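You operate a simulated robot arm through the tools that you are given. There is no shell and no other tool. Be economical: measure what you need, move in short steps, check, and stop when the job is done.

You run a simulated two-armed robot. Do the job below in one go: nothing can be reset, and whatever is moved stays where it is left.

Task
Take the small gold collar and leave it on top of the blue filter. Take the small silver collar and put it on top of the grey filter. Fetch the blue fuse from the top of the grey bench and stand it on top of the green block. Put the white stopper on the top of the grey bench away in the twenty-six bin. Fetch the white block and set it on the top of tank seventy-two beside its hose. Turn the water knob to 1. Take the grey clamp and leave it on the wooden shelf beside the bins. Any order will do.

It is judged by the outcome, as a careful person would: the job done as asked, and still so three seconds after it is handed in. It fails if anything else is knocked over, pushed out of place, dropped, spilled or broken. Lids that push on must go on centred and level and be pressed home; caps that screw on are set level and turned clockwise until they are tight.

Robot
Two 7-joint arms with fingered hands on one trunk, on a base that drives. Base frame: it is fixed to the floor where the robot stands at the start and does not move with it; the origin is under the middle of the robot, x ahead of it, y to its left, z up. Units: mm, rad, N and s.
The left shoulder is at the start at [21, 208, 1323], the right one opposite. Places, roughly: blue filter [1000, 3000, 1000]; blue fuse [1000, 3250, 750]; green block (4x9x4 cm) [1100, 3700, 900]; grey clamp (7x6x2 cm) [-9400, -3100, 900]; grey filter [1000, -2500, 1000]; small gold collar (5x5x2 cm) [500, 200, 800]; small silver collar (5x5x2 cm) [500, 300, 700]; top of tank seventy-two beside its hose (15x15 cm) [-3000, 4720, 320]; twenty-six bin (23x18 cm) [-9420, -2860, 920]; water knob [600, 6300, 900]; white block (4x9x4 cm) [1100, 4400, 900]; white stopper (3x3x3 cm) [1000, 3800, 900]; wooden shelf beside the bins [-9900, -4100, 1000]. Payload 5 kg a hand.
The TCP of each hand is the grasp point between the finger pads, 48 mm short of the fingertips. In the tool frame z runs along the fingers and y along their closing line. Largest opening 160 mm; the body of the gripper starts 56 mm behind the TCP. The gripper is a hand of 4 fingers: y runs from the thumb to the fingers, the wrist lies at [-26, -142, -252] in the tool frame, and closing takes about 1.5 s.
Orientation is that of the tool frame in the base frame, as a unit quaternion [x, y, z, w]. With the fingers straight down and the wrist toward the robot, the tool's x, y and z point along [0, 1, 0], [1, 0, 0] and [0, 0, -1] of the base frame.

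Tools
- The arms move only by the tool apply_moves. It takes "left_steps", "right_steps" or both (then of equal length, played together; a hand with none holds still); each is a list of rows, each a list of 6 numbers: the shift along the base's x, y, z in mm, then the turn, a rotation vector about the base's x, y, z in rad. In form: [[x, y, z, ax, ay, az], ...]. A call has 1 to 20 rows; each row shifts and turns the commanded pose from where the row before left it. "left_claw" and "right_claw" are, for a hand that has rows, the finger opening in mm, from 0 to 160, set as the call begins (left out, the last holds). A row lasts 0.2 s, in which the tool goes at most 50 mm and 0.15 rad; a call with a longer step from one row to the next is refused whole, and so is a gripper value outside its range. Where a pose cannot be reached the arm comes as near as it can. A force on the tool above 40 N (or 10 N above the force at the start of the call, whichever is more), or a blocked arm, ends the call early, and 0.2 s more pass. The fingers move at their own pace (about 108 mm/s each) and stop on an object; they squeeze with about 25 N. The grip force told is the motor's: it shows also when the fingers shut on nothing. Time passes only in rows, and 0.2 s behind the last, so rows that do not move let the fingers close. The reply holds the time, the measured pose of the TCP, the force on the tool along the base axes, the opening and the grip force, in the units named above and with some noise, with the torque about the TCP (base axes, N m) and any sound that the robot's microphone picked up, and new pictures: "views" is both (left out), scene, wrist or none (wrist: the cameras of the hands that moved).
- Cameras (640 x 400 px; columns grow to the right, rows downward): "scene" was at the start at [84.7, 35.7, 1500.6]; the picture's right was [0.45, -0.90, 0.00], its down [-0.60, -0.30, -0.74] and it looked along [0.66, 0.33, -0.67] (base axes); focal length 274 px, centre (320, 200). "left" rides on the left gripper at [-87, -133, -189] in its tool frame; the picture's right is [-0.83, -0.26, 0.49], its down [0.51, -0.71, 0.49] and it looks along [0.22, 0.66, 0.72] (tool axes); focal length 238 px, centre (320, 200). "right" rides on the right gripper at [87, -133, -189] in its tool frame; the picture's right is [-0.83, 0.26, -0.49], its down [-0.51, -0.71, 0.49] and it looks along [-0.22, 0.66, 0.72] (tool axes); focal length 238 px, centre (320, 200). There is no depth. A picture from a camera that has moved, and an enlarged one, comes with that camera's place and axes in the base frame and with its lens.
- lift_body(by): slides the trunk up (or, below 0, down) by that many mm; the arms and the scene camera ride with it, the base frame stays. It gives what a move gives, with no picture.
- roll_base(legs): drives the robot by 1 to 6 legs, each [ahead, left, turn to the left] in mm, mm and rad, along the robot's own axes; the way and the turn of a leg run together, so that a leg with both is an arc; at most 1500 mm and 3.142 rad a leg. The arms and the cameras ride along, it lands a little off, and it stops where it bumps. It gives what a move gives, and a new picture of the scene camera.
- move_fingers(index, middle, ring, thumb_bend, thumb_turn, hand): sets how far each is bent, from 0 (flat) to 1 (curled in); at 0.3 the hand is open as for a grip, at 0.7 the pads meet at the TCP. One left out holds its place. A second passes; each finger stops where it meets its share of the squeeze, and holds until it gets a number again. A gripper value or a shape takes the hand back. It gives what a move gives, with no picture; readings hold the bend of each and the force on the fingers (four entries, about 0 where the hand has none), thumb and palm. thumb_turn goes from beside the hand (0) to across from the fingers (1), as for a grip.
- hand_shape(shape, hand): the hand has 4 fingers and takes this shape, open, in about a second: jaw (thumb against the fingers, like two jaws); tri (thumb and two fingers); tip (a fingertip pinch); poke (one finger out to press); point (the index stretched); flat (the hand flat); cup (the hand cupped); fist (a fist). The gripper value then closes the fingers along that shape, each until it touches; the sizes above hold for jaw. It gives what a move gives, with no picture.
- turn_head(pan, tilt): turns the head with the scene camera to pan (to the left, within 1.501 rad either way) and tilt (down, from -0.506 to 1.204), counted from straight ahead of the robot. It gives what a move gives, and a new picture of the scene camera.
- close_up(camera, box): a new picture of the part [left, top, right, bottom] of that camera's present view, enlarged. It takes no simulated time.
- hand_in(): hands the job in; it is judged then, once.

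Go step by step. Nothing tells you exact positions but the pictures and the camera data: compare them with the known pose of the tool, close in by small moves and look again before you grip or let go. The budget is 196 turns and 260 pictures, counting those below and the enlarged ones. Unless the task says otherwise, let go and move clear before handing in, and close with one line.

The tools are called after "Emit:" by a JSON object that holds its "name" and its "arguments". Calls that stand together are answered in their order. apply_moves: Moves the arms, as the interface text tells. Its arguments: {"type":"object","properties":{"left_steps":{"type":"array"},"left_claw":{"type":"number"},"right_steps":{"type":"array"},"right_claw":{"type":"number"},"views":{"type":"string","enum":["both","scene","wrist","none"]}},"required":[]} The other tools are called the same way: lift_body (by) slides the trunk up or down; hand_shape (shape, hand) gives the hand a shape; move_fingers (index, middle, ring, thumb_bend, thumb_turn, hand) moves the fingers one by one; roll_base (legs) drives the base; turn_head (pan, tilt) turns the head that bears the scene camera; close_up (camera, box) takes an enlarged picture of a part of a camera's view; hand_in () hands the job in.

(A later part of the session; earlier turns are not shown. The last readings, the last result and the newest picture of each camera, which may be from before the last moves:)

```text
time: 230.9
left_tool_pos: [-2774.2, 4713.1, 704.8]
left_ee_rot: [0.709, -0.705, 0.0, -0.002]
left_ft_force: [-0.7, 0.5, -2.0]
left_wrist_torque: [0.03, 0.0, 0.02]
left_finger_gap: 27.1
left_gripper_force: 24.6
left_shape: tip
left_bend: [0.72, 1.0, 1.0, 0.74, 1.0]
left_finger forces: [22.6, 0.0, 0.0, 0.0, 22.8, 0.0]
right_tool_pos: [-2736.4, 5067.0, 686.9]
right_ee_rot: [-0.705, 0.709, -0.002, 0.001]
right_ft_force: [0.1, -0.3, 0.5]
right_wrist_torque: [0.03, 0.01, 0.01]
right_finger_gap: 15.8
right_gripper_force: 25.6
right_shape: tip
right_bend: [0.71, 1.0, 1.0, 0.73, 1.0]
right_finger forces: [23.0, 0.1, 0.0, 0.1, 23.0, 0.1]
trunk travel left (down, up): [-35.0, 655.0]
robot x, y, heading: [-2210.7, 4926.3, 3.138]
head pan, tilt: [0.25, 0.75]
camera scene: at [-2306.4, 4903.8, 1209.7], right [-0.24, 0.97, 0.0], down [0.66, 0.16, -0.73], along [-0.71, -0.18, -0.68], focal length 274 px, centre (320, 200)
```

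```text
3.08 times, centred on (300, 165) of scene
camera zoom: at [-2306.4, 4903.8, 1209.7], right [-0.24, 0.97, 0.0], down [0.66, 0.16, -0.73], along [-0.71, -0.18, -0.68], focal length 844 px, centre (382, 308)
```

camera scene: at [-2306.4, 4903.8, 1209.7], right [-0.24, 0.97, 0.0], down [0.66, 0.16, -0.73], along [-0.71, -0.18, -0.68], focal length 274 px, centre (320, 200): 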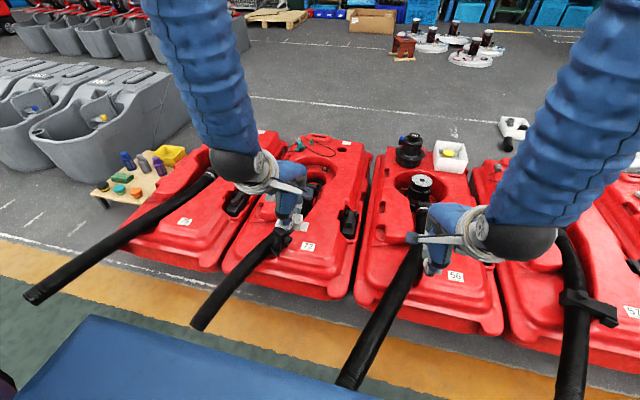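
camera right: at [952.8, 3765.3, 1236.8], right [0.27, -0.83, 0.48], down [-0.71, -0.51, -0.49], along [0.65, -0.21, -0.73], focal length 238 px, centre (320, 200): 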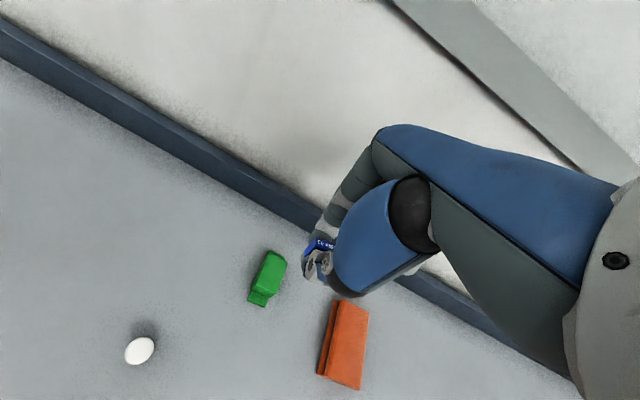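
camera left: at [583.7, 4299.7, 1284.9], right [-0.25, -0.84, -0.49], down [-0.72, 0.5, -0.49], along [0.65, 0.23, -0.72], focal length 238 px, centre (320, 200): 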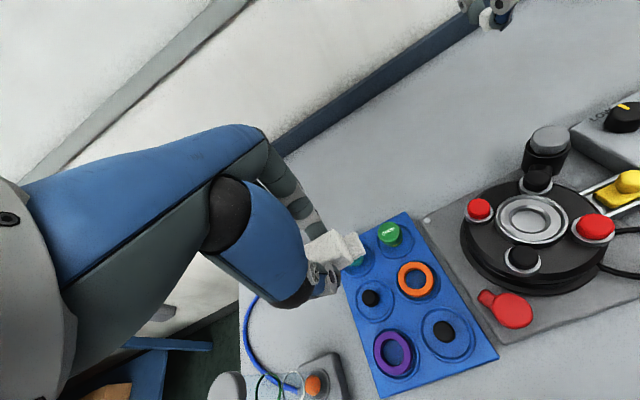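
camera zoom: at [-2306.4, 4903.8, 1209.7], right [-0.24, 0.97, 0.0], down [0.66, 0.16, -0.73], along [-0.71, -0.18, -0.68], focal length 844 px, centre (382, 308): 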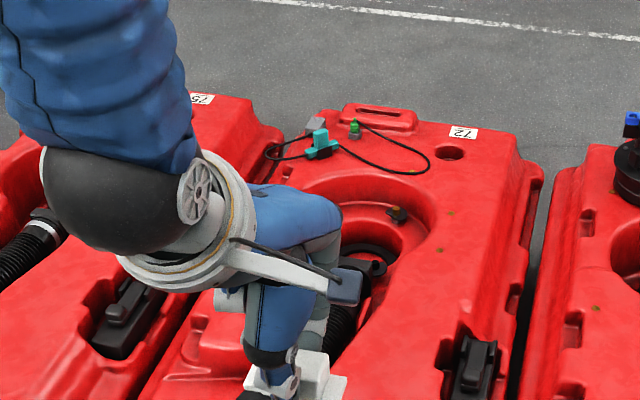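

I'll carry the block over the spot and look with the wrist camera.

Emit:
{"name": "apply_moves", "arguments": {"left_steps": [[-40, 2, 0, 0, 0, 0], [-40, 2, 0, 0, 0, 0], [-40, 2, 0, 0, 0, 0], [-40, 2, 0, 0, 0, 0], [-40, 2, 0, 0, 0, 0], [0, 0, -40, 0, 0, 0], [0, 0, -40, 0, 0, 0], [0, 0, 0, 0, 0, 0]]}}

```text
time: 232.7
left_tool_pos: [-2973.5, 4722.5, 625.9]
left_ee_rot: [0.709, -0.705, -0.001, -0.001]
left_ft_force: [-0.5, 0.9, -2.0]
left_wrist_torque: [0.0, 0.0, -0.01]
left_finger_gap: 26.6
left_gripper_force: 25.3
left_shape: tip
left_bend: [0.72, 1.0, 1.0, 0.74, 1.0]
left_finger forces: [23.2, 0.0, 0.0, 0.0, 23.1, 0.1]
right_tool_pos: [-2735.5, 5067.3, 685.7]
right_ee_rot: [-0.705, 0.709, -0.002, 0.001]
right_ft_force: [0.8, 0.4, -0.4]
right_wrist_torque: [-0.01, 0.05, -0.02]
right_finger_gap: 15.7
right_gripper_force: 25.3
right_shape: tip
right_bend: [0.71, 1.0, 1.0, 0.73, 1.0]
right_finger forces: [23.1, 0.0, 0.0, 0.0, 23.0, 0.0]
trunk travel left (down, up): [-35.0, 655.0]
robot x, y, heading: [-2214.3, 4924.3, 3.134]
head pan, tilt: [0.25, 0.75]
camera scene: at [-2306.3, 4903.9, 1209.8], right [-0.24, 0.97, 0.0], down [0.66, 0.16, -0.73], along [-0.71, -0.18, -0.68], focal length 274 px, centre (320, 200)
camera left: at [-2841.4, 4810.6, 815.1], right [0.26, 0.84, -0.49], down [0.71, -0.5, -0.49], along [-0.65, -0.22, -0.72], focal length 238 px, centre (320, 200)
```

scene: 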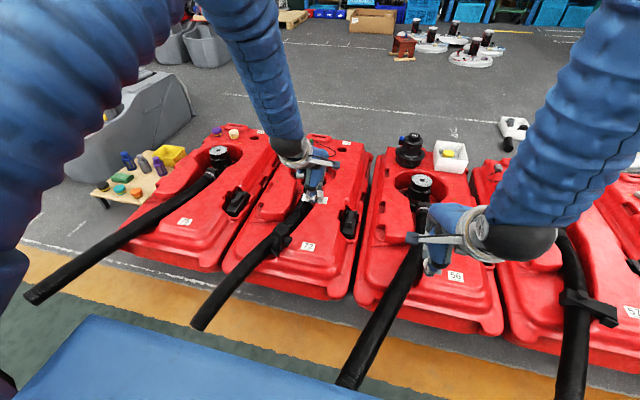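
left: 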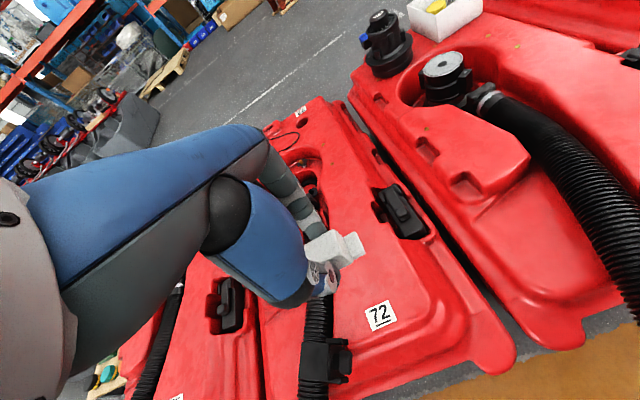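

Emit:
{"name": "close_up", "arguments": {"camera": "left", "box": [280, 180, 500, 360]}}

```text
2.22 times, centred on (390, 270) of left
camera zoom: at [-2841.4, 4810.6, 815.1], right [0.26, 0.84, -0.49], down [0.71, -0.5, -0.49], along [-0.65, -0.22, -0.72], focal length 530 px, centre (164, 44)
```

zoom: 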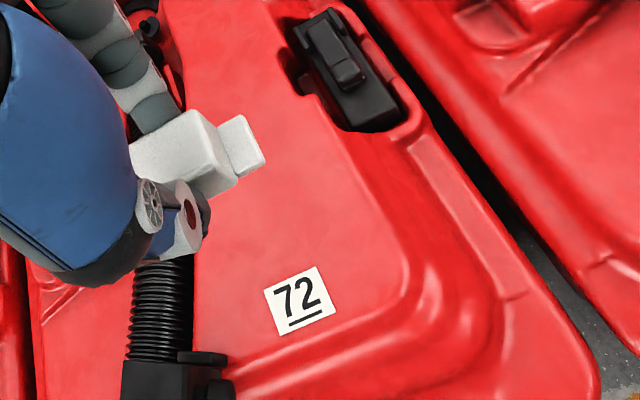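

The plateau's centre is at about [-3012, 4722, 328] and flat. I'll move over it and descend most of the way.

Emit:
{"name": "apply_moves", "arguments": {"left_steps": [[-18, 0, -30, 0, 0, 0], [-18, 0, -40, 0, 0, 0], [0, 0, -45, 0, 0, 0], [0, 0, -45, 0, 0, 0], [0, 0, -30, 0, 0, 0], [0, 0, 0, 0, 0, 0]], "views": "wrist"}}

Emit:
{"name": "close_up", "arguments": {"camera": "scene", "box": [260, 140, 380, 230]}}

```text
time: 234.1
left_tool_pos: [-3010.1, 4721.4, 436.3]
left_ee_rot: [0.709, -0.705, 0.0, -0.002]
left_ft_force: [0.5, 0.7, -1.5]
left_wrist_torque: [-0.03, -0.02, 0.02]
left_finger_gap: 27.2
left_gripper_force: 25.2
left_shape: tip
left_bend: [0.72, 1.0, 1.0, 0.74, 1.0]
left_finger forces: [22.8, 0.0, 0.0, 0.1, 22.8, 0.0]
right_tool_pos: [-2735.6, 5067.3, 686.5]
right_ee_rot: [-0.705, 0.709, -0.002, 0.0]
right_ft_force: [-0.6, -0.1, -0.3]
right_wrist_torque: [0.0, -0.03, 0.0]
right_finger_gap: 15.7
right_gripper_force: 24.8
right_shape: tip
right_bend: [0.71, 1.0, 1.0, 0.73, 1.0]
right_finger forces: [23.0, 0.1, 0.0, 0.0, 22.9, 0.1]
trunk travel left (down, up): [-35.0, 655.0]
robot x, y, heading: [-2217.7, 4925.5, 3.139]
head pan, tilt: [0.25, 0.75]
camera left: at [-2878.8, 4809.3, 625.5], right [0.26, 0.84, -0.49], down [0.71, -0.5, -0.49], along [-0.65, -0.22, -0.72], focal length 238 px, centre (320, 200)
```

left: 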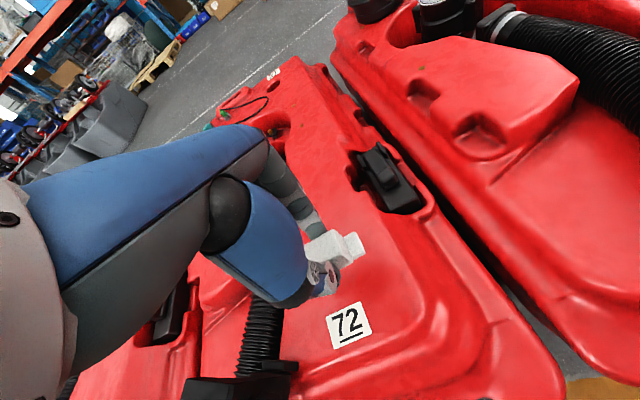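

```text
4.44 times, centred on (320, 185) of scene
camera zoom: at [-2306.4, 4903.8, 1209.8], right [-0.24, 0.97, 0.0], down [0.66, 0.16, -0.73], along [-0.71, -0.18, -0.68], focal length 1220 px, centre (320, 267)
```

zoom: 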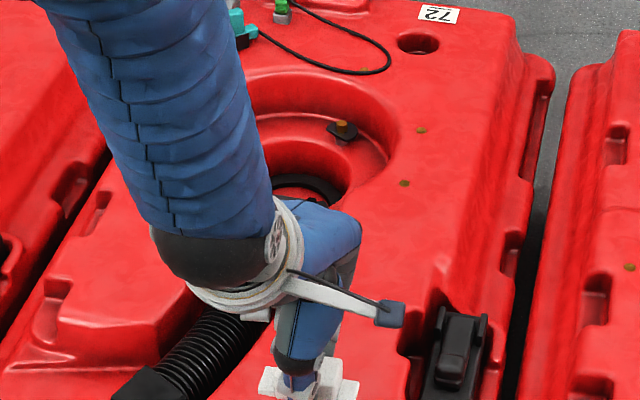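

Clear of the hose. I'll lower gently to contact.

Emit:
{"name": "apply_moves", "arguments": {"left_steps": [[0, 0, -15, 0, 0, 0], [0, 0, -10, 0, 0, 0], [0, 0, -6, 0, 0, 0], [0, 0, -3, 0, 0, 0], [0, 0, -3, 0, 0, 0], [0, 0, -2, 0, 0, 0], [0, 0, -2, 0, 0, 0], [0, 0, 0, 0, 0, 0]], "views": "none"}}

```text
time: 235.9
left_tool_pos: [-3010.7, 4723.3, 394.8]
left_ee_rot: [0.708, -0.706, 0.0, -0.001]
left_ft_force: [0.4, 0.9, -1.7]
left_wrist_torque: [0.0, 0.01, -0.01]
left_finger_gap: 27.2
left_gripper_force: 24.8
left_shape: tip
left_bend: [0.72, 1.0, 1.0, 0.74, 1.0]
left_finger forces: [22.9, 0.0, 0.0, 0.1, 22.9, 0.1]
right_tool_pos: [-2735.3, 5067.7, 685.1]
right_ee_rot: [-0.705, 0.709, -0.002, 0.0]
right_ft_force: [-0.3, 0.4, -0.1]
right_wrist_torque: [0.0, -0.01, -0.02]
right_finger_gap: 16.1
right_gripper_force: 24.9
right_shape: tip
right_bend: [0.71, 1.0, 1.0, 0.73, 1.0]
right_finger forces: [23.0, 0.1, 0.0, 0.0, 22.9, 0.1]
trunk travel left (down, up): [-35.0, 655.0]
robot x, y, heading: [-2212.9, 4924.6, 3.14]
head pan, tilt: [0.25, 0.75]
```

Emit:
{"name": "apply_moves", "arguments": {"left_steps": [[0, 0, -2, 0, 0, 0], [0, 0, -2, 0, 0, 0], [0, 0, -2, 0, 0, 0], [0, 0, -2, 0, 0, 0], [0, 0, 0, 0, 0, 0]], "views": "none"}}

Emit:
{"name": "close_up", "arguments": {"camera": "left", "box": [270, 190, 410, 310]}}

```text
time: 237.1
left_tool_pos: [-3011.1, 4722.6, 385.6]
left_ee_rot: [0.709, -0.705, 0.0, -0.002]
left_ft_force: [-0.6, -0.8, -1.7]
left_wrist_torque: [0.0, -0.01, 0.03]
left_finger_gap: 27.1
left_gripper_force: 24.9
left_shape: tip
left_bend: [0.72, 1.0, 1.0, 0.74, 1.0]
left_finger forces: [22.9, 0.0, 0.0, 0.0, 22.8, 0.0]
right_tool_pos: [-2734.7, 5067.3, 685.4]
right_ee_rot: [-0.705, 0.709, -0.002, 0.0]
right_ft_force: [0.1, -1.2, -0.1]
right_wrist_torque: [-0.02, 0.03, 0.01]
right_finger_gap: 15.8
right_gripper_force: 25.1
right_shape: tip
right_bend: [0.71, 1.0, 1.0, 0.73, 1.0]
right_finger forces: [23.0, 0.0, 0.1, 0.1, 23.0, 0.1]
trunk travel left (down, up): [-35.0, 655.0]
robot x, y, heading: [-2215.1, 4926.7, 3.137]
head pan, tilt: [0.25, 0.75]
```

```text
3.33 times, centred on (340, 250) of left
camera zoom: at [-2878.6, 4810.0, 576.0], right [0.26, 0.84, -0.49], down [0.71, -0.5, -0.49], along [-0.65, -0.22, -0.72], focal length 794 px, centre (253, 33)
```

zoom: 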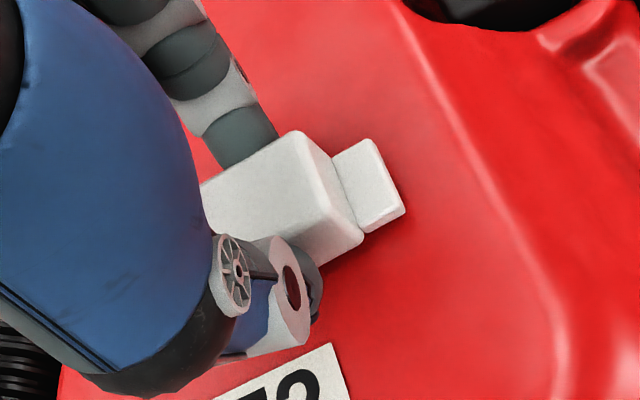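

The shadow is close beneath it, so I'll continue down in small steps.

Emit:
{"name": "apply_moves", "arguments": {"left_steps": [[0, 0, -2, 0, 0, 0], [0, 0, -2, 0, 0, 0], [0, 0, -2, 0, 0, 0], [0, 0, 0, 0, 0, 0]], "views": "none"}}

```text
time: 238.1
left_tool_pos: [-3010.1, 4723.1, 380.3]
left_ee_rot: [0.709, -0.705, 0.001, -0.002]
left_ft_force: [1.0, -0.7, -2.1]
left_wrist_torque: [0.0, -0.01, -0.01]
left_finger_gap: 27.1
left_gripper_force: 24.8
left_shape: tip
left_bend: [0.72, 1.0, 1.0, 0.74, 1.0]
left_finger forces: [23.1, 0.0, 0.1, 0.1, 22.9, 0.0]
right_tool_pos: [-2736.0, 5065.6, 686.8]
right_ee_rot: [-0.705, 0.709, -0.002, 0.0]
right_ft_force: [0.0, 0.7, 0.3]
right_wrist_torque: [0.02, -0.01, 0.01]
right_finger_gap: 15.8
right_gripper_force: 25.2
right_shape: tip
right_bend: [0.71, 1.0, 1.0, 0.73, 1.0]
right_finger forces: [23.1, 0.1, 0.0, 0.1, 23.1, 0.1]
trunk travel left (down, up): [-35.0, 655.0]
robot x, y, heading: [-2215.9, 4926.0, 3.133]
head pan, tilt: [0.25, 0.75]
```

Emit:
{"name": "apply_moves", "arguments": {"left_steps": [[0, 0, -2, 0, 0, 0], [0, 0, -2, 0, 0, 0], [0, 0, -2, 0, 0, 0], [0, 0, -1, 0, 0, 0], [0, 0, 0, 0, 0, 0]], "views": "none"}}

Emit:
{"name": "close_up", "arguments": {"camera": "left", "box": [270, 190, 410, 310]}}

```text
time: 239.4
left_tool_pos: [-3014.7, 4723.2, 378.1]
left_ee_rot: [0.71, -0.705, -0.002, 0.002]
left_ft_force: [5.3, 0.8, 18.7]
left_wrist_torque: [-0.01, -0.32, 0.02]
left_finger_gap: 29.9
left_gripper_force: 25.3
left_shape: tip
left_bend: [0.72, 1.0, 1.0, 0.74, 1.0]
left_finger forces: [25.3, 0.0, 0.0, 0.0, 29.8, 0.1]
right_tool_pos: [-2735.7, 5066.0, 686.9]
right_ee_rot: [-0.706, 0.708, -0.001, 0.001]
right_ft_force: [-1.6, -0.2, 0.2]
right_wrist_torque: [0.02, -0.01, 0.01]
right_finger_gap: 15.8
right_gripper_force: 24.6
right_shape: tip
right_bend: [0.71, 1.0, 1.0, 0.73, 1.0]
right_finger forces: [23.0, 0.1, 0.0, 0.1, 23.0, 0.0]
trunk travel left (down, up): [-35.0, 655.0]
robot x, y, heading: [-2212.6, 4928.6, 3.136]
head pan, tilt: [0.25, 0.75]
stopped in row 5 (left hand): the force on the tool passed its limit at 40 N (the readings are from after the stop); the commanded pose is now the measured one
```

```text
3.33 times, centred on (340, 250) of left
camera zoom: at [-2880.8, 4810.4, 567.4], right [0.25, 0.84, -0.49], down [0.71, -0.5, -0.5], along [-0.66, -0.22, -0.72], focal length 794 px, centre (253, 33)
```

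zoom: 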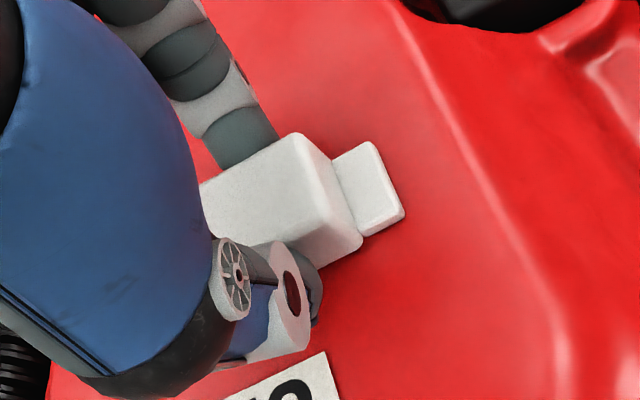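

The block is down on the plateau. I'll ease up 2 mm to relieve the force and open the fingers.

Emit:
{"name": "apply_moves", "arguments": {"left_steps": [[1, 0, 2, 0, 0, 0], [0, 0, 0, 0, 0, 0]], "views": "none"}}

Emit:
{"name": "apply_moves", "arguments": {"left_steps": [[0, 0, 0, 0, 0, 0], [0, 0, 0, 0, 0, 0], [0, 0, 0, 0, 0, 0], [0, 0, 0, 0, 0, 0], [0, 0, 0, 0, 0, 0]], "left_claw": 90, "views": "none"}}

Emit:
{"name": "close_up", "arguments": {"camera": "left", "box": [270, 190, 410, 310]}}

```text
time: 240.0
left_tool_pos: [-3012.8, 4722.7, 379.0]
left_ee_rot: [0.709, -0.705, -0.002, 0.001]
left_ft_force: [-4.5, 0.8, 10.9]
left_wrist_torque: [0.02, 0.22, 0.02]
left_finger_gap: 29.2
left_gripper_force: 24.9
left_shape: tip
left_bend: [0.72, 1.0, 1.0, 0.74, 1.0]
left_finger forces: [28.9, 0.0, 0.0, 0.0, 24.5, 0.0]
right_tool_pos: [-2734.7, 5066.1, 686.3]
right_ee_rot: [-0.705, 0.709, -0.002, 0.001]
right_ft_force: [-0.2, -0.5, 0.3]
right_wrist_torque: [-0.01, -0.03, 0.03]
right_finger_gap: 15.6
right_gripper_force: 24.9
right_shape: tip
right_bend: [0.71, 1.0, 1.0, 0.73, 1.0]
right_finger forces: [23.0, 0.1, 0.1, 0.0, 23.0, 0.0]
trunk travel left (down, up): [-35.0, 655.0]
robot x, y, heading: [-2218.0, 4923.9, 3.134]
head pan, tilt: [0.25, 0.75]
```

```text
time: 241.2
left_tool_pos: [-3011.4, 4722.6, 379.2]
left_ee_rot: [0.709, -0.705, -0.002, 0.0]
left_ft_force: [0.1, 0.1, 0.3]
left_wrist_torque: [-0.02, 0.02, 0.02]
left_finger_gap: 89.3
left_gripper_force: 0.1
left_shape: tip
left_bend: [0.73, 0.98, 0.99, 0.67, 1.0]
left_finger forces: [0.0, 0.1, 0.1, 0.0, 0.1, 0.0]
right_tool_pos: [-2734.7, 5067.9, 687.3]
right_ee_rot: [-0.706, 0.709, -0.002, 0.001]
right_ft_force: [-0.1, -0.8, -0.6]
right_wrist_torque: [0.0, 0.02, -0.03]
right_finger_gap: 15.9
right_gripper_force: 24.6
right_shape: tip
right_bend: [0.71, 1.0, 1.0, 0.73, 1.0]
right_finger forces: [22.9, 0.0, 0.0, 0.1, 23.0, 0.1]
trunk travel left (down, up): [-35.0, 655.0]
robot x, y, heading: [-2216.6, 4925.2, 3.137]
head pan, tilt: [0.25, 0.75]
```

```text
3.33 times, centred on (340, 250) of left
camera zoom: at [-2878.9, 4810.4, 567.1], right [0.25, 0.84, -0.49], down [0.71, -0.5, -0.49], along [-0.66, -0.22, -0.72], focal length 794 px, centre (253, 33)
```

zoom: 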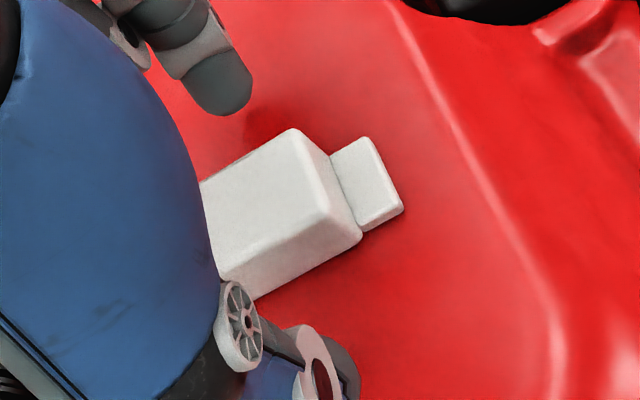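

The block rests flat on tank 72. I'll lift away, raise the trunk and back off.

Emit:
{"name": "apply_moves", "arguments": {"left_steps": [[0, 0, 15, 0, 0, 0], [0, 0, 40, 0, 0, 0], [0, 0, 45, 0, 0, 0], [0, 0, 45, 0, 0, 0], [0, 0, 45, 0, 0, 0], [0, 0, 45, 0, 0, 0], [45, 0, 0, 0, 0, 0], [45, 0, 0, 0, 0, 0], [45, 0, 0, 0, 0, 0], [45, 0, 0, 0, 0, 0]], "views": "wrist"}}

Emit:
{"name": "lift_body", "arguments": {"by": 440}}

Emit:
{"name": "roll_base", "arguments": {"legs": [[-1200, 0, 0]]}}

```text
time: 243.4
left_tool_pos: [-2831.6, 4723.8, 613.4]
left_ee_rot: [0.709, -0.706, -0.002, 0.002]
left_ft_force: [-1.4, 0.1, 0.8]
left_wrist_torque: [-0.02, -0.11, -0.04]
left_finger_gap: 89.6
left_gripper_force: 0.1
left_shape: tip
left_bend: [0.73, 0.98, 0.99, 0.67, 1.0]
left_finger forces: [0.1, 0.0, 0.0, 0.1, 0.1, 0.0]
right_tool_pos: [-2734.9, 5067.3, 686.8]
right_ee_rot: [-0.705, 0.709, -0.002, 0.0]
right_ft_force: [0.2, 0.1, 0.3]
right_wrist_torque: [0.0, 0.01, -0.01]
right_finger_gap: 16.1
right_gripper_force: 25.2
right_shape: tip
right_bend: [0.71, 1.0, 1.0, 0.73, 1.0]
right_finger forces: [23.0, 0.1, 0.1, 0.1, 22.9, 0.0]
trunk travel left (down, up): [-35.0, 655.0]
robot x, y, heading: [-2214.9, 4926.5, 3.136]
head pan, tilt: [0.25, 0.75]
camera left: at [-2698.2, 4810.6, 802.6], right [0.25, 0.84, -0.49], down [0.71, -0.5, -0.5], along [-0.66, -0.22, -0.72], focal length 238 px, centre (320, 200)
```

left: 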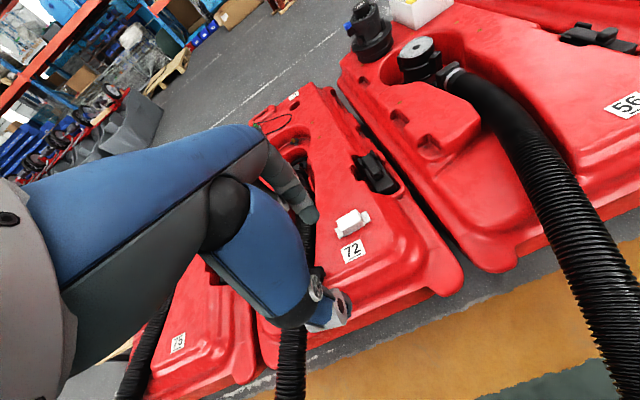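

```text
refused: 440 is not a number from -400 to 400
```

```text
time: 249.5
left_tool_pos: [-1633.8, 4716.9, 613.3]
left_ee_rot: [0.709, -0.705, -0.002, 0.0]
left_ft_force: [-1.0, 0.1, -0.1]
left_wrist_torque: [-0.01, -0.03, -0.02]
left_finger_gap: 89.6
left_gripper_force: 0.1
left_shape: tip
left_bend: [0.73, 0.98, 0.99, 0.67, 1.0]
left_finger forces: [0.1, 0.0, 0.0, 0.0, 0.1, 0.0]
right_tool_pos: [-1538.7, 5061.7, 687.0]
right_ee_rot: [-0.706, 0.708, -0.002, 0.001]
right_ft_force: [-1.0, -0.4, 0.7]
right_wrist_torque: [0.0, 0.01, 0.01]
right_finger_gap: 15.7
right_gripper_force: 25.0
right_shape: tip
right_bend: [0.71, 1.0, 1.0, 0.73, 1.0]
right_finger forces: [23.1, 0.1, 0.0, 0.1, 23.0, 0.1]
trunk travel left (down, up): [-35.0, 655.0]
robot x, y, heading: [-1016.1, 4918.6, 3.136]
head pan, tilt: [0.25, 0.75]
camera scene: at [-1109.7, 4897.6, 1209.7], right [-0.24, 0.97, 0.0], down [0.66, 0.17, -0.73], along [-0.71, -0.18, -0.68], focal length 274 px, centre (320, 200)
```

scene: 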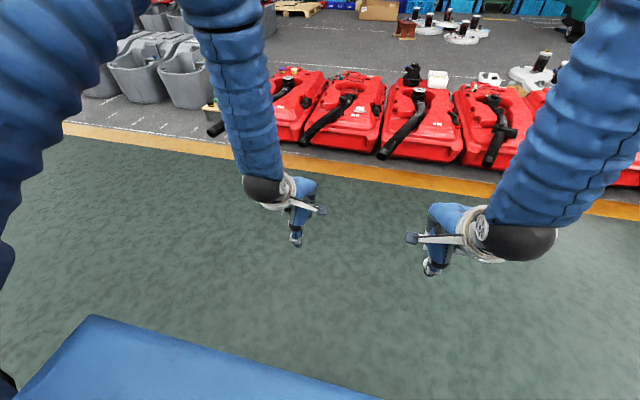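

The white block is on tank 72. I'll raise the trunk and travel down the corridor toward y ≈ -1500, then look for a way across to the bins.

Emit:
{"name": "lift_body", "arguments": {"by": 380}}

Emit:
{"name": "roll_base", "arguments": {"legs": [[0, 1400, 0], [0, 1400, 0], [0, 1400, 0], [0, 1400, 0]]}}

Emit:
{"name": "turn_head", "arguments": {"pan": 0.5, "tilt": 0.2}}

```text
time: 253.2
left_tool_pos: [-1634.8, 4716.2, 993.3]
left_ee_rot: [0.709, -0.705, -0.001, 0.0]
left_ft_force: [0.7, 0.3, -0.2]
left_wrist_torque: [0.01, -0.04, 0.0]
left_finger_gap: 89.8
left_gripper_force: 0.1
left_shape: tip
left_bend: [0.73, 0.98, 0.99, 0.67, 1.0]
left_finger forces: [0.0, 0.0, 0.0, 0.0, 0.0, 0.1]
right_tool_pos: [-1538.1, 5061.1, 1065.9]
right_ee_rot: [-0.706, 0.708, -0.003, 0.0]
right_ft_force: [1.1, -0.4, -0.4]
right_wrist_torque: [0.02, -0.01, 0.0]
right_finger_gap: 16.0
right_gripper_force: 25.4
right_shape: tip
right_bend: [0.71, 1.0, 1.0, 0.73, 1.0]
right_finger forces: [22.9, 0.0, 0.1, 0.1, 23.0, 0.0]
trunk travel left (down, up): [-415.0, 275.0]
robot x, y, heading: [-1018.1, 4921.5, 3.134]
head pan, tilt: [0.25, 0.75]
```

```text
time: 279.8
left_tool_pos: [-1618.0, -882.3, 992.2]
left_ee_rot: [0.717, -0.697, -0.002, 0.001]
left_ft_force: [0.7, -0.1, 0.7]
left_wrist_torque: [0.03, 0.0, 0.01]
left_finger_gap: 90.0
left_gripper_force: 0.0
left_shape: tip
left_bend: [0.73, 0.98, 0.99, 0.67, 1.0]
left_finger forces: [0.1, 0.0, 0.0, 0.0, 0.0, 0.0]
right_tool_pos: [-1530.2, -536.1, 1066.5]
right_ee_rot: [0.713, -0.701, 0.001, -0.001]
right_ft_force: [-0.2, -0.3, -0.1]
right_wrist_torque: [0.02, -0.02, -0.01]
right_finger_gap: 15.9
right_gripper_force: 25.4
right_shape: tip
right_bend: [0.71, 1.0, 1.0, 0.73, 1.0]
right_finger forces: [23.1, 0.0, 0.1, 0.0, 23.0, 0.0]
trunk travel left (down, up): [-415.0, 275.0]
robot x, y, heading: [-1003.1, -666.0, -3.129]
head pan, tilt: [0.25, 0.75]
camera scene: at [-1097.4, -690.5, 1589.7], right [-0.26, 0.97, 0.0], down [0.66, 0.18, -0.73], along [-0.71, -0.19, -0.68], focal length 274 px, centre (320, 200)
```

scene: 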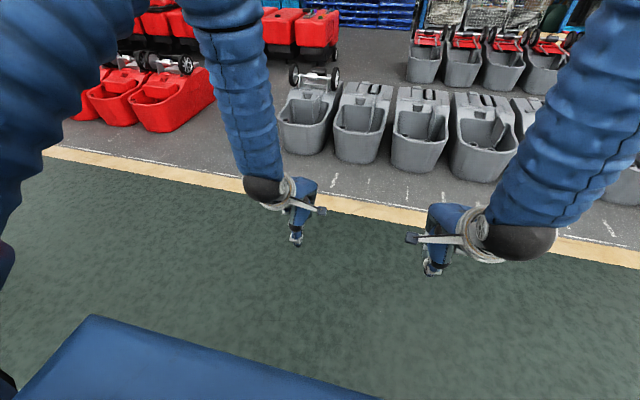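

```text
time: 280.8
left_tool_pos: [-1618.2, -881.7, 993.3]
left_ee_rot: [0.716, -0.698, -0.002, 0.001]
left_ft_force: [0.5, 0.1, 0.6]
left_wrist_torque: [0.03, 0.0, 0.03]
left_finger_gap: 89.6
left_gripper_force: 0.1
left_shape: tip
left_bend: [0.73, 0.98, 0.99, 0.67, 1.0]
left_finger forces: [0.0, 0.0, 0.1, 0.1, 0.0, 0.0]
right_tool_pos: [-1530.1, -535.2, 1066.0]
right_ee_rot: [0.713, -0.701, 0.003, -0.001]
right_ft_force: [0.5, -0.4, -0.6]
right_wrist_torque: [0.03, 0.04, 0.0]
right_finger_gap: 15.7
right_gripper_force: 25.0
right_shape: tip
right_bend: [0.71, 1.0, 1.0, 0.73, 1.0]
right_finger forces: [23.0, 0.1, 0.0, 0.0, 23.0, 0.0]
trunk travel left (down, up): [-415.0, 275.0]
robot x, y, heading: [-1005.0, -665.7, -3.129]
head pan, tilt: [0.499, 0.201]
camera scene: at [-1098.6, -714.4, 1639.3], right [-0.49, 0.87, 0.0], down [0.17, 0.1, -0.98], along [-0.85, -0.48, -0.2], focal length 274 px, centre (320, 200)
```

scene: 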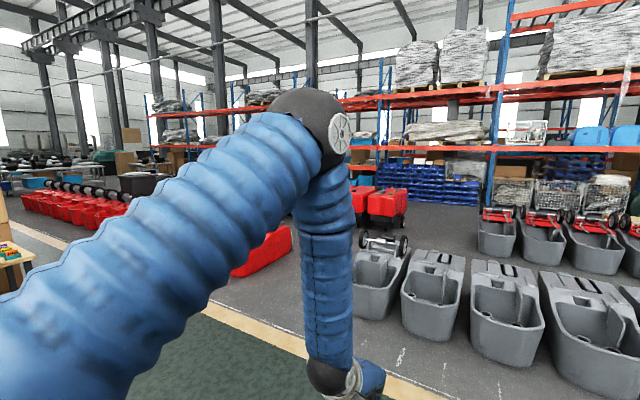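

The left arm blocks part of the view. I'll pan further left to see the way toward -y.

Emit:
{"name": "turn_head", "arguments": {"pan": 1.15, "tilt": 0.15}}

```text
time: 281.8
left_tool_pos: [-1618.4, -880.7, 992.1]
left_ee_rot: [0.716, -0.698, -0.002, 0.0]
left_ft_force: [-0.1, -0.1, 0.4]
left_wrist_torque: [-0.03, 0.03, 0.0]
left_finger_gap: 89.9
left_gripper_force: 0.1
left_shape: tip
left_bend: [0.73, 0.98, 0.99, 0.67, 1.0]
left_finger forces: [0.0, 0.0, 0.0, 0.0, 0.0, 0.0]
right_tool_pos: [-1529.7, -537.0, 1066.6]
right_ee_rot: [0.713, -0.701, 0.001, -0.001]
right_ft_force: [-1.1, 0.0, -0.4]
right_wrist_torque: [-0.02, 0.01, -0.02]
right_finger_gap: 15.9
right_gripper_force: 25.3
right_shape: tip
right_bend: [0.71, 1.0, 1.0, 0.73, 1.0]
right_finger forces: [23.0, 0.0, 0.0, 0.1, 23.0, 0.0]
trunk travel left (down, up): [-415.0, 275.0]
robot x, y, heading: [-1006.5, -668.0, -3.128]
head pan, tilt: [1.15, 0.15]
camera scene: at [-1054.1, -753.7, 1644.1], right [-0.92, 0.4, 0.0], down [0.06, 0.14, -0.99], along [-0.39, -0.91, -0.15], focal length 274 px, centre (320, 200)
```

scene: 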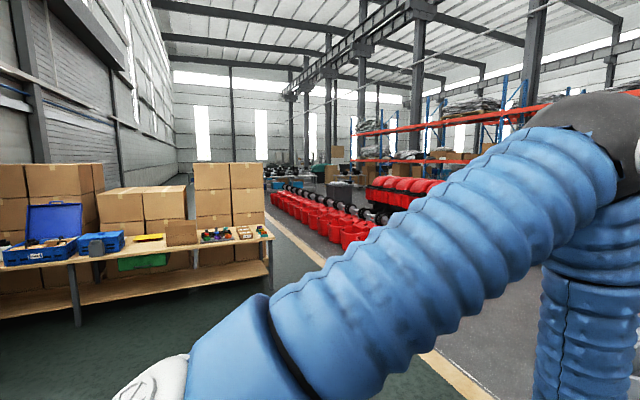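

I'll turn the robot itself toward the bins, at about [-9400, -3000], so the view between the arms is clear.

Emit:
{"name": "roll_base", "arguments": {"legs": [[0, 0, 0.35]]}}

Emit:
{"name": "turn_head", "arguments": {"pan": 0.0, "tilt": 0.15}}

```text
time: 283.3
left_tool_pos: [-1506.2, -1079.7, 992.8]
left_ee_rot: [0.827, -0.562, -0.002, 0.001]
left_ft_force: [0.4, -0.5, -0.2]
left_wrist_torque: [0.04, 0.02, -0.04]
left_finger_gap: 89.7
left_gripper_force: 0.0
left_shape: tip
left_bend: [0.73, 0.98, 0.99, 0.67, 1.0]
left_finger forces: [0.0, 0.0, 0.1, 0.0, 0.0, 0.1]
right_tool_pos: [-1543.0, -723.9, 1066.7]
right_ee_rot: [0.824, -0.566, 0.002, -0.001]
right_ft_force: [0.2, -0.8, 0.3]
right_wrist_torque: [0.04, 0.02, 0.01]
right_finger_gap: 16.0
right_gripper_force: 25.2
right_shape: tip
right_bend: [0.71, 1.0, 1.0, 0.73, 1.0]
right_finger forces: [23.0, 0.1, 0.0, 0.1, 23.1, 0.0]
trunk travel left (down, up): [-415.0, 275.0]
robot x, y, heading: [-1006.1, -663.3, -2.779]
head pan, tilt: [1.15, 0.15]
camera scene: at [-1021.5, -765.4, 1644.0], right [-1.0, 0.06, 0.0], down [0.01, 0.15, -0.99], along [-0.05, -0.99, -0.15], focal length 274 px, centre (320, 200)
```

scene: 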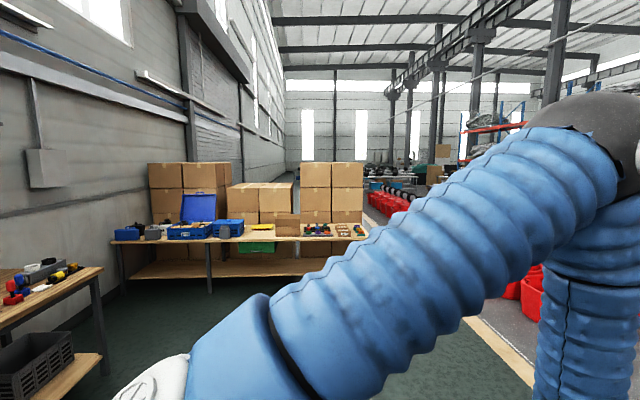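

```text
time: 284.7
left_tool_pos: [-1507.6, -1078.7, 993.6]
left_ee_rot: [0.827, -0.562, -0.002, 0.001]
left_ft_force: [0.6, 0.1, -0.5]
left_wrist_torque: [0.01, 0.01, -0.02]
left_finger_gap: 89.6
left_gripper_force: 0.1
left_shape: tip
left_bend: [0.73, 0.98, 0.99, 0.67, 1.0]
left_finger forces: [0.1, 0.0, 0.0, 0.0, 0.0, 0.1]
right_tool_pos: [-1543.9, -723.4, 1066.4]
right_ee_rot: [0.824, -0.566, 0.002, -0.002]
right_ft_force: [1.0, 0.8, 0.0]
right_wrist_torque: [-0.03, 0.01, -0.01]
right_finger_gap: 16.0
right_gripper_force: 24.9
right_shape: tip
right_bend: [0.71, 1.0, 1.0, 0.73, 1.0]
right_finger forces: [23.1, 0.0, 0.0, 0.0, 23.0, 0.0]
trunk travel left (down, up): [-415.0, 275.0]
robot x, y, heading: [-1003.9, -667.9, -2.778]
head pan, tilt: [0.0, 0.15]
camera scene: at [-1103.3, -705.3, 1644.0], right [-0.36, 0.93, 0.0], down [0.14, 0.05, -0.99], along [-0.92, -0.35, -0.15], focal length 274 px, centre (320, 200)
```

scene: 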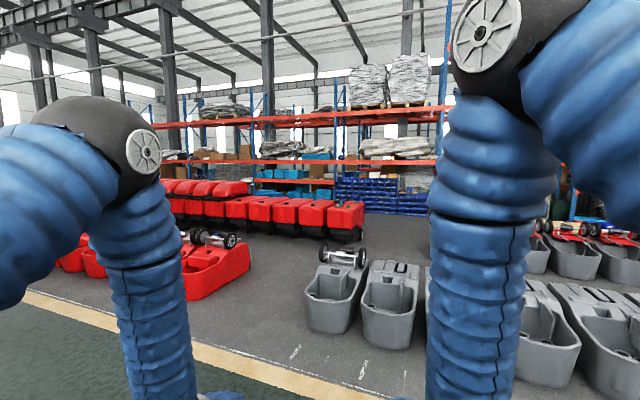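

I can plan a route. First comes a lane at y ≈ -2450 between the grey tubs and the near red ones, then a shift right to y ≈ -1170 past the big red row. I'll square up and line up with the lane.

Emit:
{"name": "roll_base", "arguments": {"legs": [[0, 0, -0.36], [0, 900, 0], [0, 880, 0]]}}

Emit:
{"name": "turn_head", "arguments": {"pan": 0.0, "tilt": 0.35}}

```text
time: 294.8
left_tool_pos: [-1609.4, -2673.6, 992.6]
left_ee_rot: [0.716, -0.698, -0.002, 0.001]
left_ft_force: [0.4, 0.2, -0.5]
left_wrist_torque: [0.01, 0.02, 0.0]
left_finger_gap: 89.6
left_gripper_force: 0.1
left_shape: tip
left_bend: [0.73, 0.98, 0.99, 0.67, 1.0]
left_finger forces: [0.0, 0.1, 0.1, 0.0, 0.0, 0.0]
right_tool_pos: [-1518.8, -2329.3, 1066.4]
right_ee_rot: [0.712, -0.702, 0.002, -0.001]
right_ft_force: [-1.0, 0.4, 0.0]
right_wrist_torque: [0.02, 0.02, -0.03]
right_finger_gap: 15.8
right_gripper_force: 25.2
right_shape: tip
right_bend: [0.71, 1.0, 1.0, 0.73, 1.0]
right_finger forces: [22.9, 0.0, 0.0, 0.0, 22.8, 0.1]
trunk travel left (down, up): [-415.0, 275.0]
robot x, y, heading: [-994.9, -2457.7, -3.129]
head pan, tilt: [0.0, 0.15]
camera scene: at [-1100.3, -2463.7, 1644.0], right [-0.01, 1.0, 0.0], down [0.15, 0.0, -0.99], along [-0.99, -0.01, -0.15], focal length 274 px, centre (320, 200)
```

scene: 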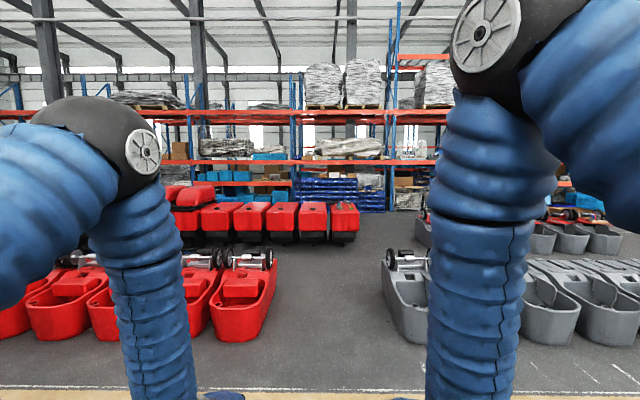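

```text
time: 295.6
left_tool_pos: [-1608.3, -2673.8, 993.1]
left_ee_rot: [0.715, -0.699, -0.002, 0.0]
left_ft_force: [0.8, 0.2, -0.9]
left_wrist_torque: [-0.01, 0.03, -0.06]
left_finger_gap: 89.7
left_gripper_force: 0.0
left_shape: tip
left_bend: [0.73, 0.98, 0.99, 0.67, 1.0]
left_finger forces: [0.0, 0.0, 0.0, 0.1, 0.1, 0.1]
right_tool_pos: [-1519.5, -2329.1, 1066.2]
right_ee_rot: [0.712, -0.702, 0.001, -0.001]
right_ft_force: [-0.9, -0.2, 0.1]
right_wrist_torque: [-0.01, -0.02, -0.03]
right_finger_gap: 15.9
right_gripper_force: 25.2
right_shape: tip
right_bend: [0.71, 1.0, 1.0, 0.73, 1.0]
right_finger forces: [22.9, 0.0, 0.1, 0.0, 23.0, 0.0]
trunk travel left (down, up): [-415.0, 275.0]
robot x, y, heading: [-995.6, -2460.8, -3.125]
head pan, tilt: [0.0, 0.351]
camera scene: at [-1100.7, -2463.1, 1625.4], right [-0.01, 1.0, 0.0], down [0.34, 0.0, -0.94], along [-0.94, -0.01, -0.34], focal length 274 px, centre (320, 200)
```

scene: 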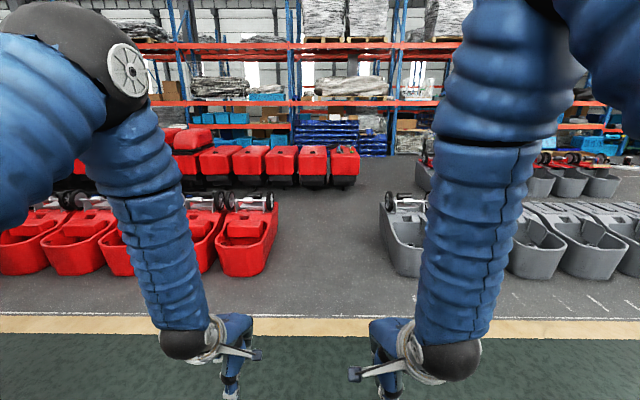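

The lane is clear. I'll drive through it to x ≈ -5500, then shift right to y ≈ -1190.

Emit:
{"name": "roll_base", "arguments": {"legs": [[0, -110, -0.014], [1500, 0, 0], [1500, 0, 0]]}}

```text
time: 310.8
left_tool_pos: [-4606.7, -2570.1, 991.9]
left_ee_rot: [0.713, -0.701, -0.002, 0.0]
left_ft_force: [-0.2, 0.6, 0.1]
left_wrist_torque: [0.0, -0.02, 0.01]
left_finger_gap: 89.6
left_gripper_force: 0.1
left_shape: tip
left_bend: [0.73, 0.98, 0.99, 0.67, 1.0]
left_finger forces: [0.0, 0.1, 0.0, 0.0, 0.0, 0.1]
right_tool_pos: [-4515.1, -2226.0, 1066.1]
right_ee_rot: [0.71, -0.704, 0.002, 0.0]
right_ft_force: [-0.2, -0.3, -0.1]
right_wrist_torque: [-0.01, -0.02, 0.0]
right_finger_gap: 15.7
right_gripper_force: 25.2
right_shape: tip
right_bend: [0.71, 1.0, 1.0, 0.73, 1.0]
right_finger forces: [22.9, 0.0, 0.0, 0.0, 22.9, 0.0]
trunk travel left (down, up): [-415.0, 275.0]
robot x, y, heading: [-3991.8, -2358.7, -3.135]
head pan, tilt: [0.0, 0.351]
camera scene: at [-4096.8, -2362.7, 1625.3], right [-0.01, 1.0, 0.0], down [0.34, 0.0, -0.94], along [-0.94, -0.01, -0.34], focal length 274 px, centre (320, 200)
```

scene: 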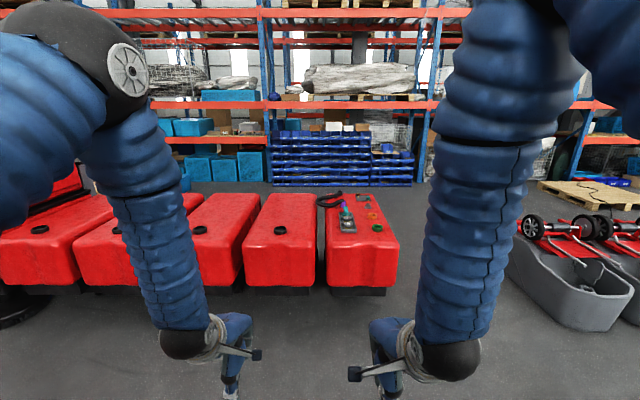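

Clear so far. I'll go on to x ≈ -5400, then shift right into the next gap.

Emit:
{"name": "roll_base", "arguments": {"legs": [[1400, 0, -0.006], [0, -1170, 0]]}}

```text
time: 317.3
left_tool_pos: [-5967.7, -2573.5, 992.6]
left_ee_rot: [0.711, -0.703, -0.002, 0.001]
left_ft_force: [-0.9, 0.4, -1.1]
left_wrist_torque: [-0.03, -0.05, 0.02]
left_finger_gap: 89.8
left_gripper_force: 0.0
left_shape: tip
left_bend: [0.73, 0.98, 0.99, 0.67, 1.0]
left_finger forces: [0.1, 0.0, 0.0, 0.0, 0.0, 0.1]
right_tool_pos: [-5873.0, -2229.8, 1066.2]
right_ee_rot: [0.709, -0.705, 0.002, -0.001]
right_ft_force: [-0.4, 0.2, -0.2]
right_wrist_torque: [-0.01, -0.07, -0.02]
right_finger_gap: 16.0
right_gripper_force: 24.1
right_shape: tip
right_bend: [0.71, 1.0, 1.0, 0.73, 1.0]
right_finger forces: [23.1, 0.1, 0.1, 0.1, 23.0, 0.1]
trunk travel left (down, up): [-415.0, 275.0]
robot x, y, heading: [-5349.0, -2367.6, -3.139]
head pan, tilt: [0.0, 0.351]
stopped in leg 1: the robot was blocked; the commanded pose is now the measured one
camera scene: at [-5456.0, -2368.9, 1625.1], right [0.0, 1.0, 0.0], down [0.35, 0.0, -0.94], along [-0.94, 0.0, -0.35], focal length 274 px, centre (320, 200)
```

scene: 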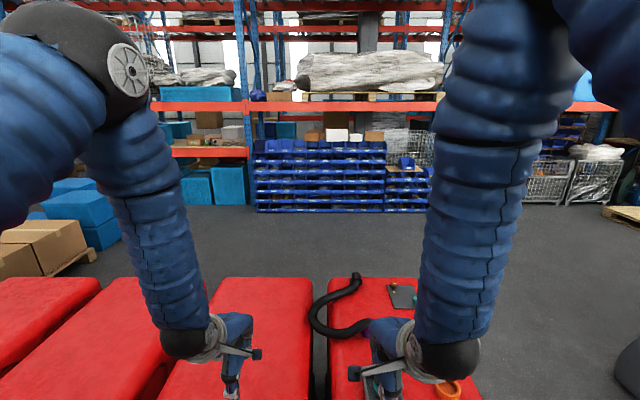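

I was stopped at x = -5349, likely touching the front of the big red row. I'll back off a little and look right before moving sideways.

Emit:
{"name": "roll_base", "arguments": {"legs": [[-130, 0, 0]]}}

Emit:
{"name": "turn_head", "arguments": {"pan": -1.3, "tilt": 0.6}}

```text
time: 318.6
left_tool_pos: [-5836.3, -2572.9, 993.6]
left_ee_rot: [0.711, -0.704, -0.002, 0.002]
left_ft_force: [-0.2, 0.2, 0.3]
left_wrist_torque: [0.02, 0.03, -0.01]
left_finger_gap: 89.7
left_gripper_force: 0.1
left_shape: tip
left_bend: [0.73, 0.98, 0.99, 0.67, 1.0]
left_finger forces: [0.1, 0.0, 0.1, 0.1, 0.1, 0.0]
right_tool_pos: [-5742.4, -2229.2, 1066.2]
right_ee_rot: [0.707, -0.707, 0.001, 0.0]
right_ft_force: [0.0, 0.3, 0.0]
right_wrist_torque: [-0.03, 0.06, -0.01]
right_finger_gap: 15.9
right_gripper_force: 25.0
right_shape: tip
right_bend: [0.71, 1.0, 1.0, 0.73, 1.0]
right_finger forces: [23.1, 0.0, 0.0, 0.0, 23.2, 0.0]
trunk travel left (down, up): [-415.0, 275.0]
robot x, y, heading: [-5222.0, -2364.1, -3.142]
head pan, tilt: [0.0, 0.351]
camera scene: at [-5324.7, -2368.5, 1625.3], right [0.0, 1.0, 0.0], down [0.34, 0.0, -0.94], along [-0.94, 0.0, -0.34], focal length 274 px, centre (320, 200)
```

scene: 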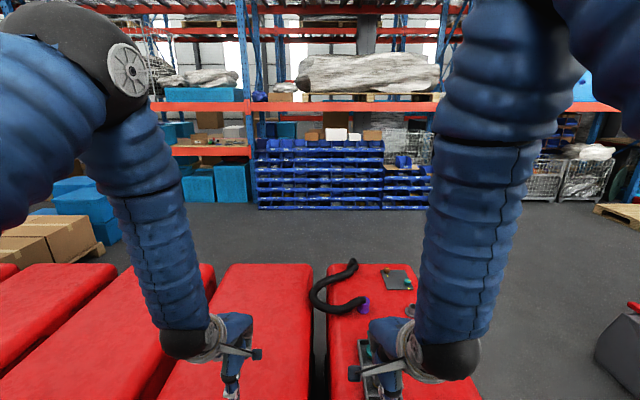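

```text
time: 320.1
left_tool_pos: [-5837.2, -2572.2, 993.3]
left_ee_rot: [0.711, -0.703, -0.003, 0.001]
left_ft_force: [0.2, 0.0, -0.2]
left_wrist_torque: [-0.02, 0.0, 0.01]
left_finger_gap: 89.7
left_gripper_force: 0.1
left_shape: tip
left_bend: [0.73, 0.98, 0.99, 0.67, 1.0]
left_finger forces: [0.0, 0.1, 0.0, 0.0, 0.0, 0.1]
right_tool_pos: [-5743.9, -2229.3, 1067.0]
right_ee_rot: [0.708, -0.707, 0.001, 0.0]
right_ft_force: [0.3, 0.0, 0.2]
right_wrist_torque: [-0.01, 0.01, 0.02]
right_finger_gap: 15.7
right_gripper_force: 24.8
right_shape: tip
right_bend: [0.71, 1.0, 1.0, 0.73, 1.0]
right_finger forces: [23.1, 0.1, 0.0, 0.0, 23.2, 0.0]
trunk travel left (down, up): [-415.0, 275.0]
robot x, y, heading: [-5219.6, -2368.2, -3.137]
head pan, tilt: [-1.3, 0.6]
camera scene: at [-5256.0, -2283.2, 1602.6], right [0.96, 0.27, 0.0], down [0.15, -0.54, -0.83], along [-0.22, 0.79, -0.56], focal length 274 px, centre (320, 200)
```

scene: 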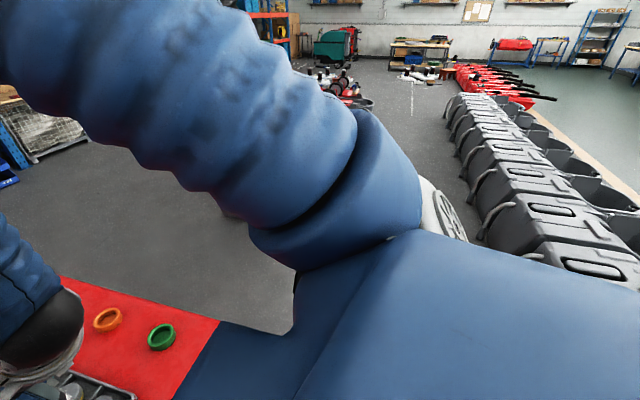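

The grey row ends near x = -4450, so there's ample room. I'll back a little more and shift right to y ≈ -1250.

Emit:
{"name": "roll_base", "arguments": {"legs": [[-120, 0, 0], [0, -1120, 0]]}}

Emit:
{"name": "turn_head", "arguments": {"pan": 0.0, "tilt": 0.5}}

```text
time: 326.6
left_tool_pos: [-5718.6, -1455.0, 993.3]
left_ee_rot: [0.713, -0.702, -0.003, 0.001]
left_ft_force: [-0.5, 0.1, 0.2]
left_wrist_torque: [0.0, -0.02, 0.0]
left_finger_gap: 90.0
left_gripper_force: 0.0
left_shape: tip
left_bend: [0.73, 0.98, 0.99, 0.67, 1.0]
left_finger forces: [0.0, 0.0, 0.1, 0.0, 0.1, 0.0]
right_tool_pos: [-5625.4, -1112.5, 1067.0]
right_ee_rot: [0.709, -0.705, 0.002, 0.001]
right_ft_force: [0.6, -0.2, -0.9]
right_wrist_torque: [-0.03, 0.01, -0.01]
right_finger_gap: 15.4
right_gripper_force: 25.2
right_shape: tip
right_bend: [0.71, 1.0, 1.0, 0.73, 1.0]
right_finger forces: [23.1, 0.0, 0.0, 0.0, 23.1, 0.0]
trunk travel left (down, up): [-415.0, 275.0]
robot x, y, heading: [-5101.0, -1247.0, -3.142]
head pan, tilt: [-1.3, 0.6]
camera scene: at [-5138.6, -1165.4, 1602.6], right [0.96, 0.27, 0.0], down [0.15, -0.54, -0.82], along [-0.22, 0.79, -0.57], focal length 274 px, centre (320, 200)
```

scene: 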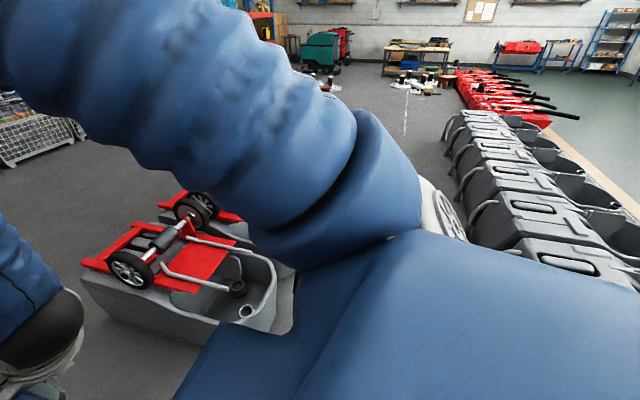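

```text
time: 328.1
left_tool_pos: [-5717.9, -1457.1, 992.5]
left_ee_rot: [0.712, -0.702, -0.002, 0.002]
left_ft_force: [0.4, 0.0, -0.1]
left_wrist_torque: [-0.04, -0.01, -0.02]
left_finger_gap: 89.8
left_gripper_force: 0.3
left_shape: tip
left_bend: [0.73, 0.98, 0.99, 0.67, 1.0]
left_finger forces: [0.0, 0.0, 0.0, 0.1, 0.0, 0.0]
right_tool_pos: [-5626.2, -1112.1, 1066.2]
right_ee_rot: [0.709, -0.705, 0.002, 0.0]
right_ft_force: [0.0, -0.3, 0.4]
right_wrist_torque: [0.0, -0.01, 0.01]
right_finger_gap: 15.7
right_gripper_force: 24.7
right_shape: tip
right_bend: [0.71, 1.0, 1.0, 0.73, 1.0]
right_finger forces: [23.1, 0.0, 0.1, 0.0, 23.1, 0.0]
trunk travel left (down, up): [-415.0, 275.0]
robot x, y, heading: [-5103.2, -1250.1, -3.141]
head pan, tilt: [0.0, 0.499]
camera scene: at [-5205.6, -1251.0, 1611.6], right [0.0, 1.0, 0.0], down [0.48, 0.0, -0.88], along [-0.88, 0.0, -0.48], focal length 274 px, centre (320, 200)
```

scene: 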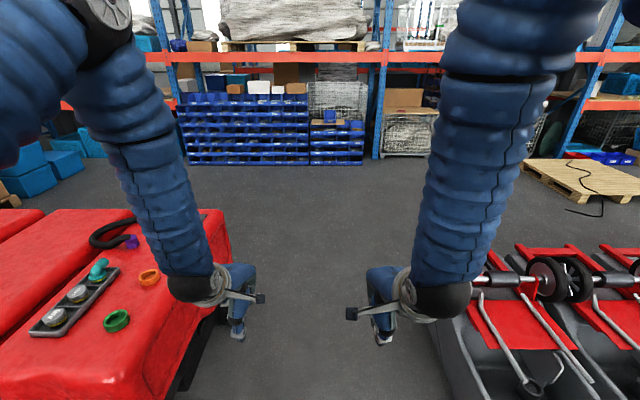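

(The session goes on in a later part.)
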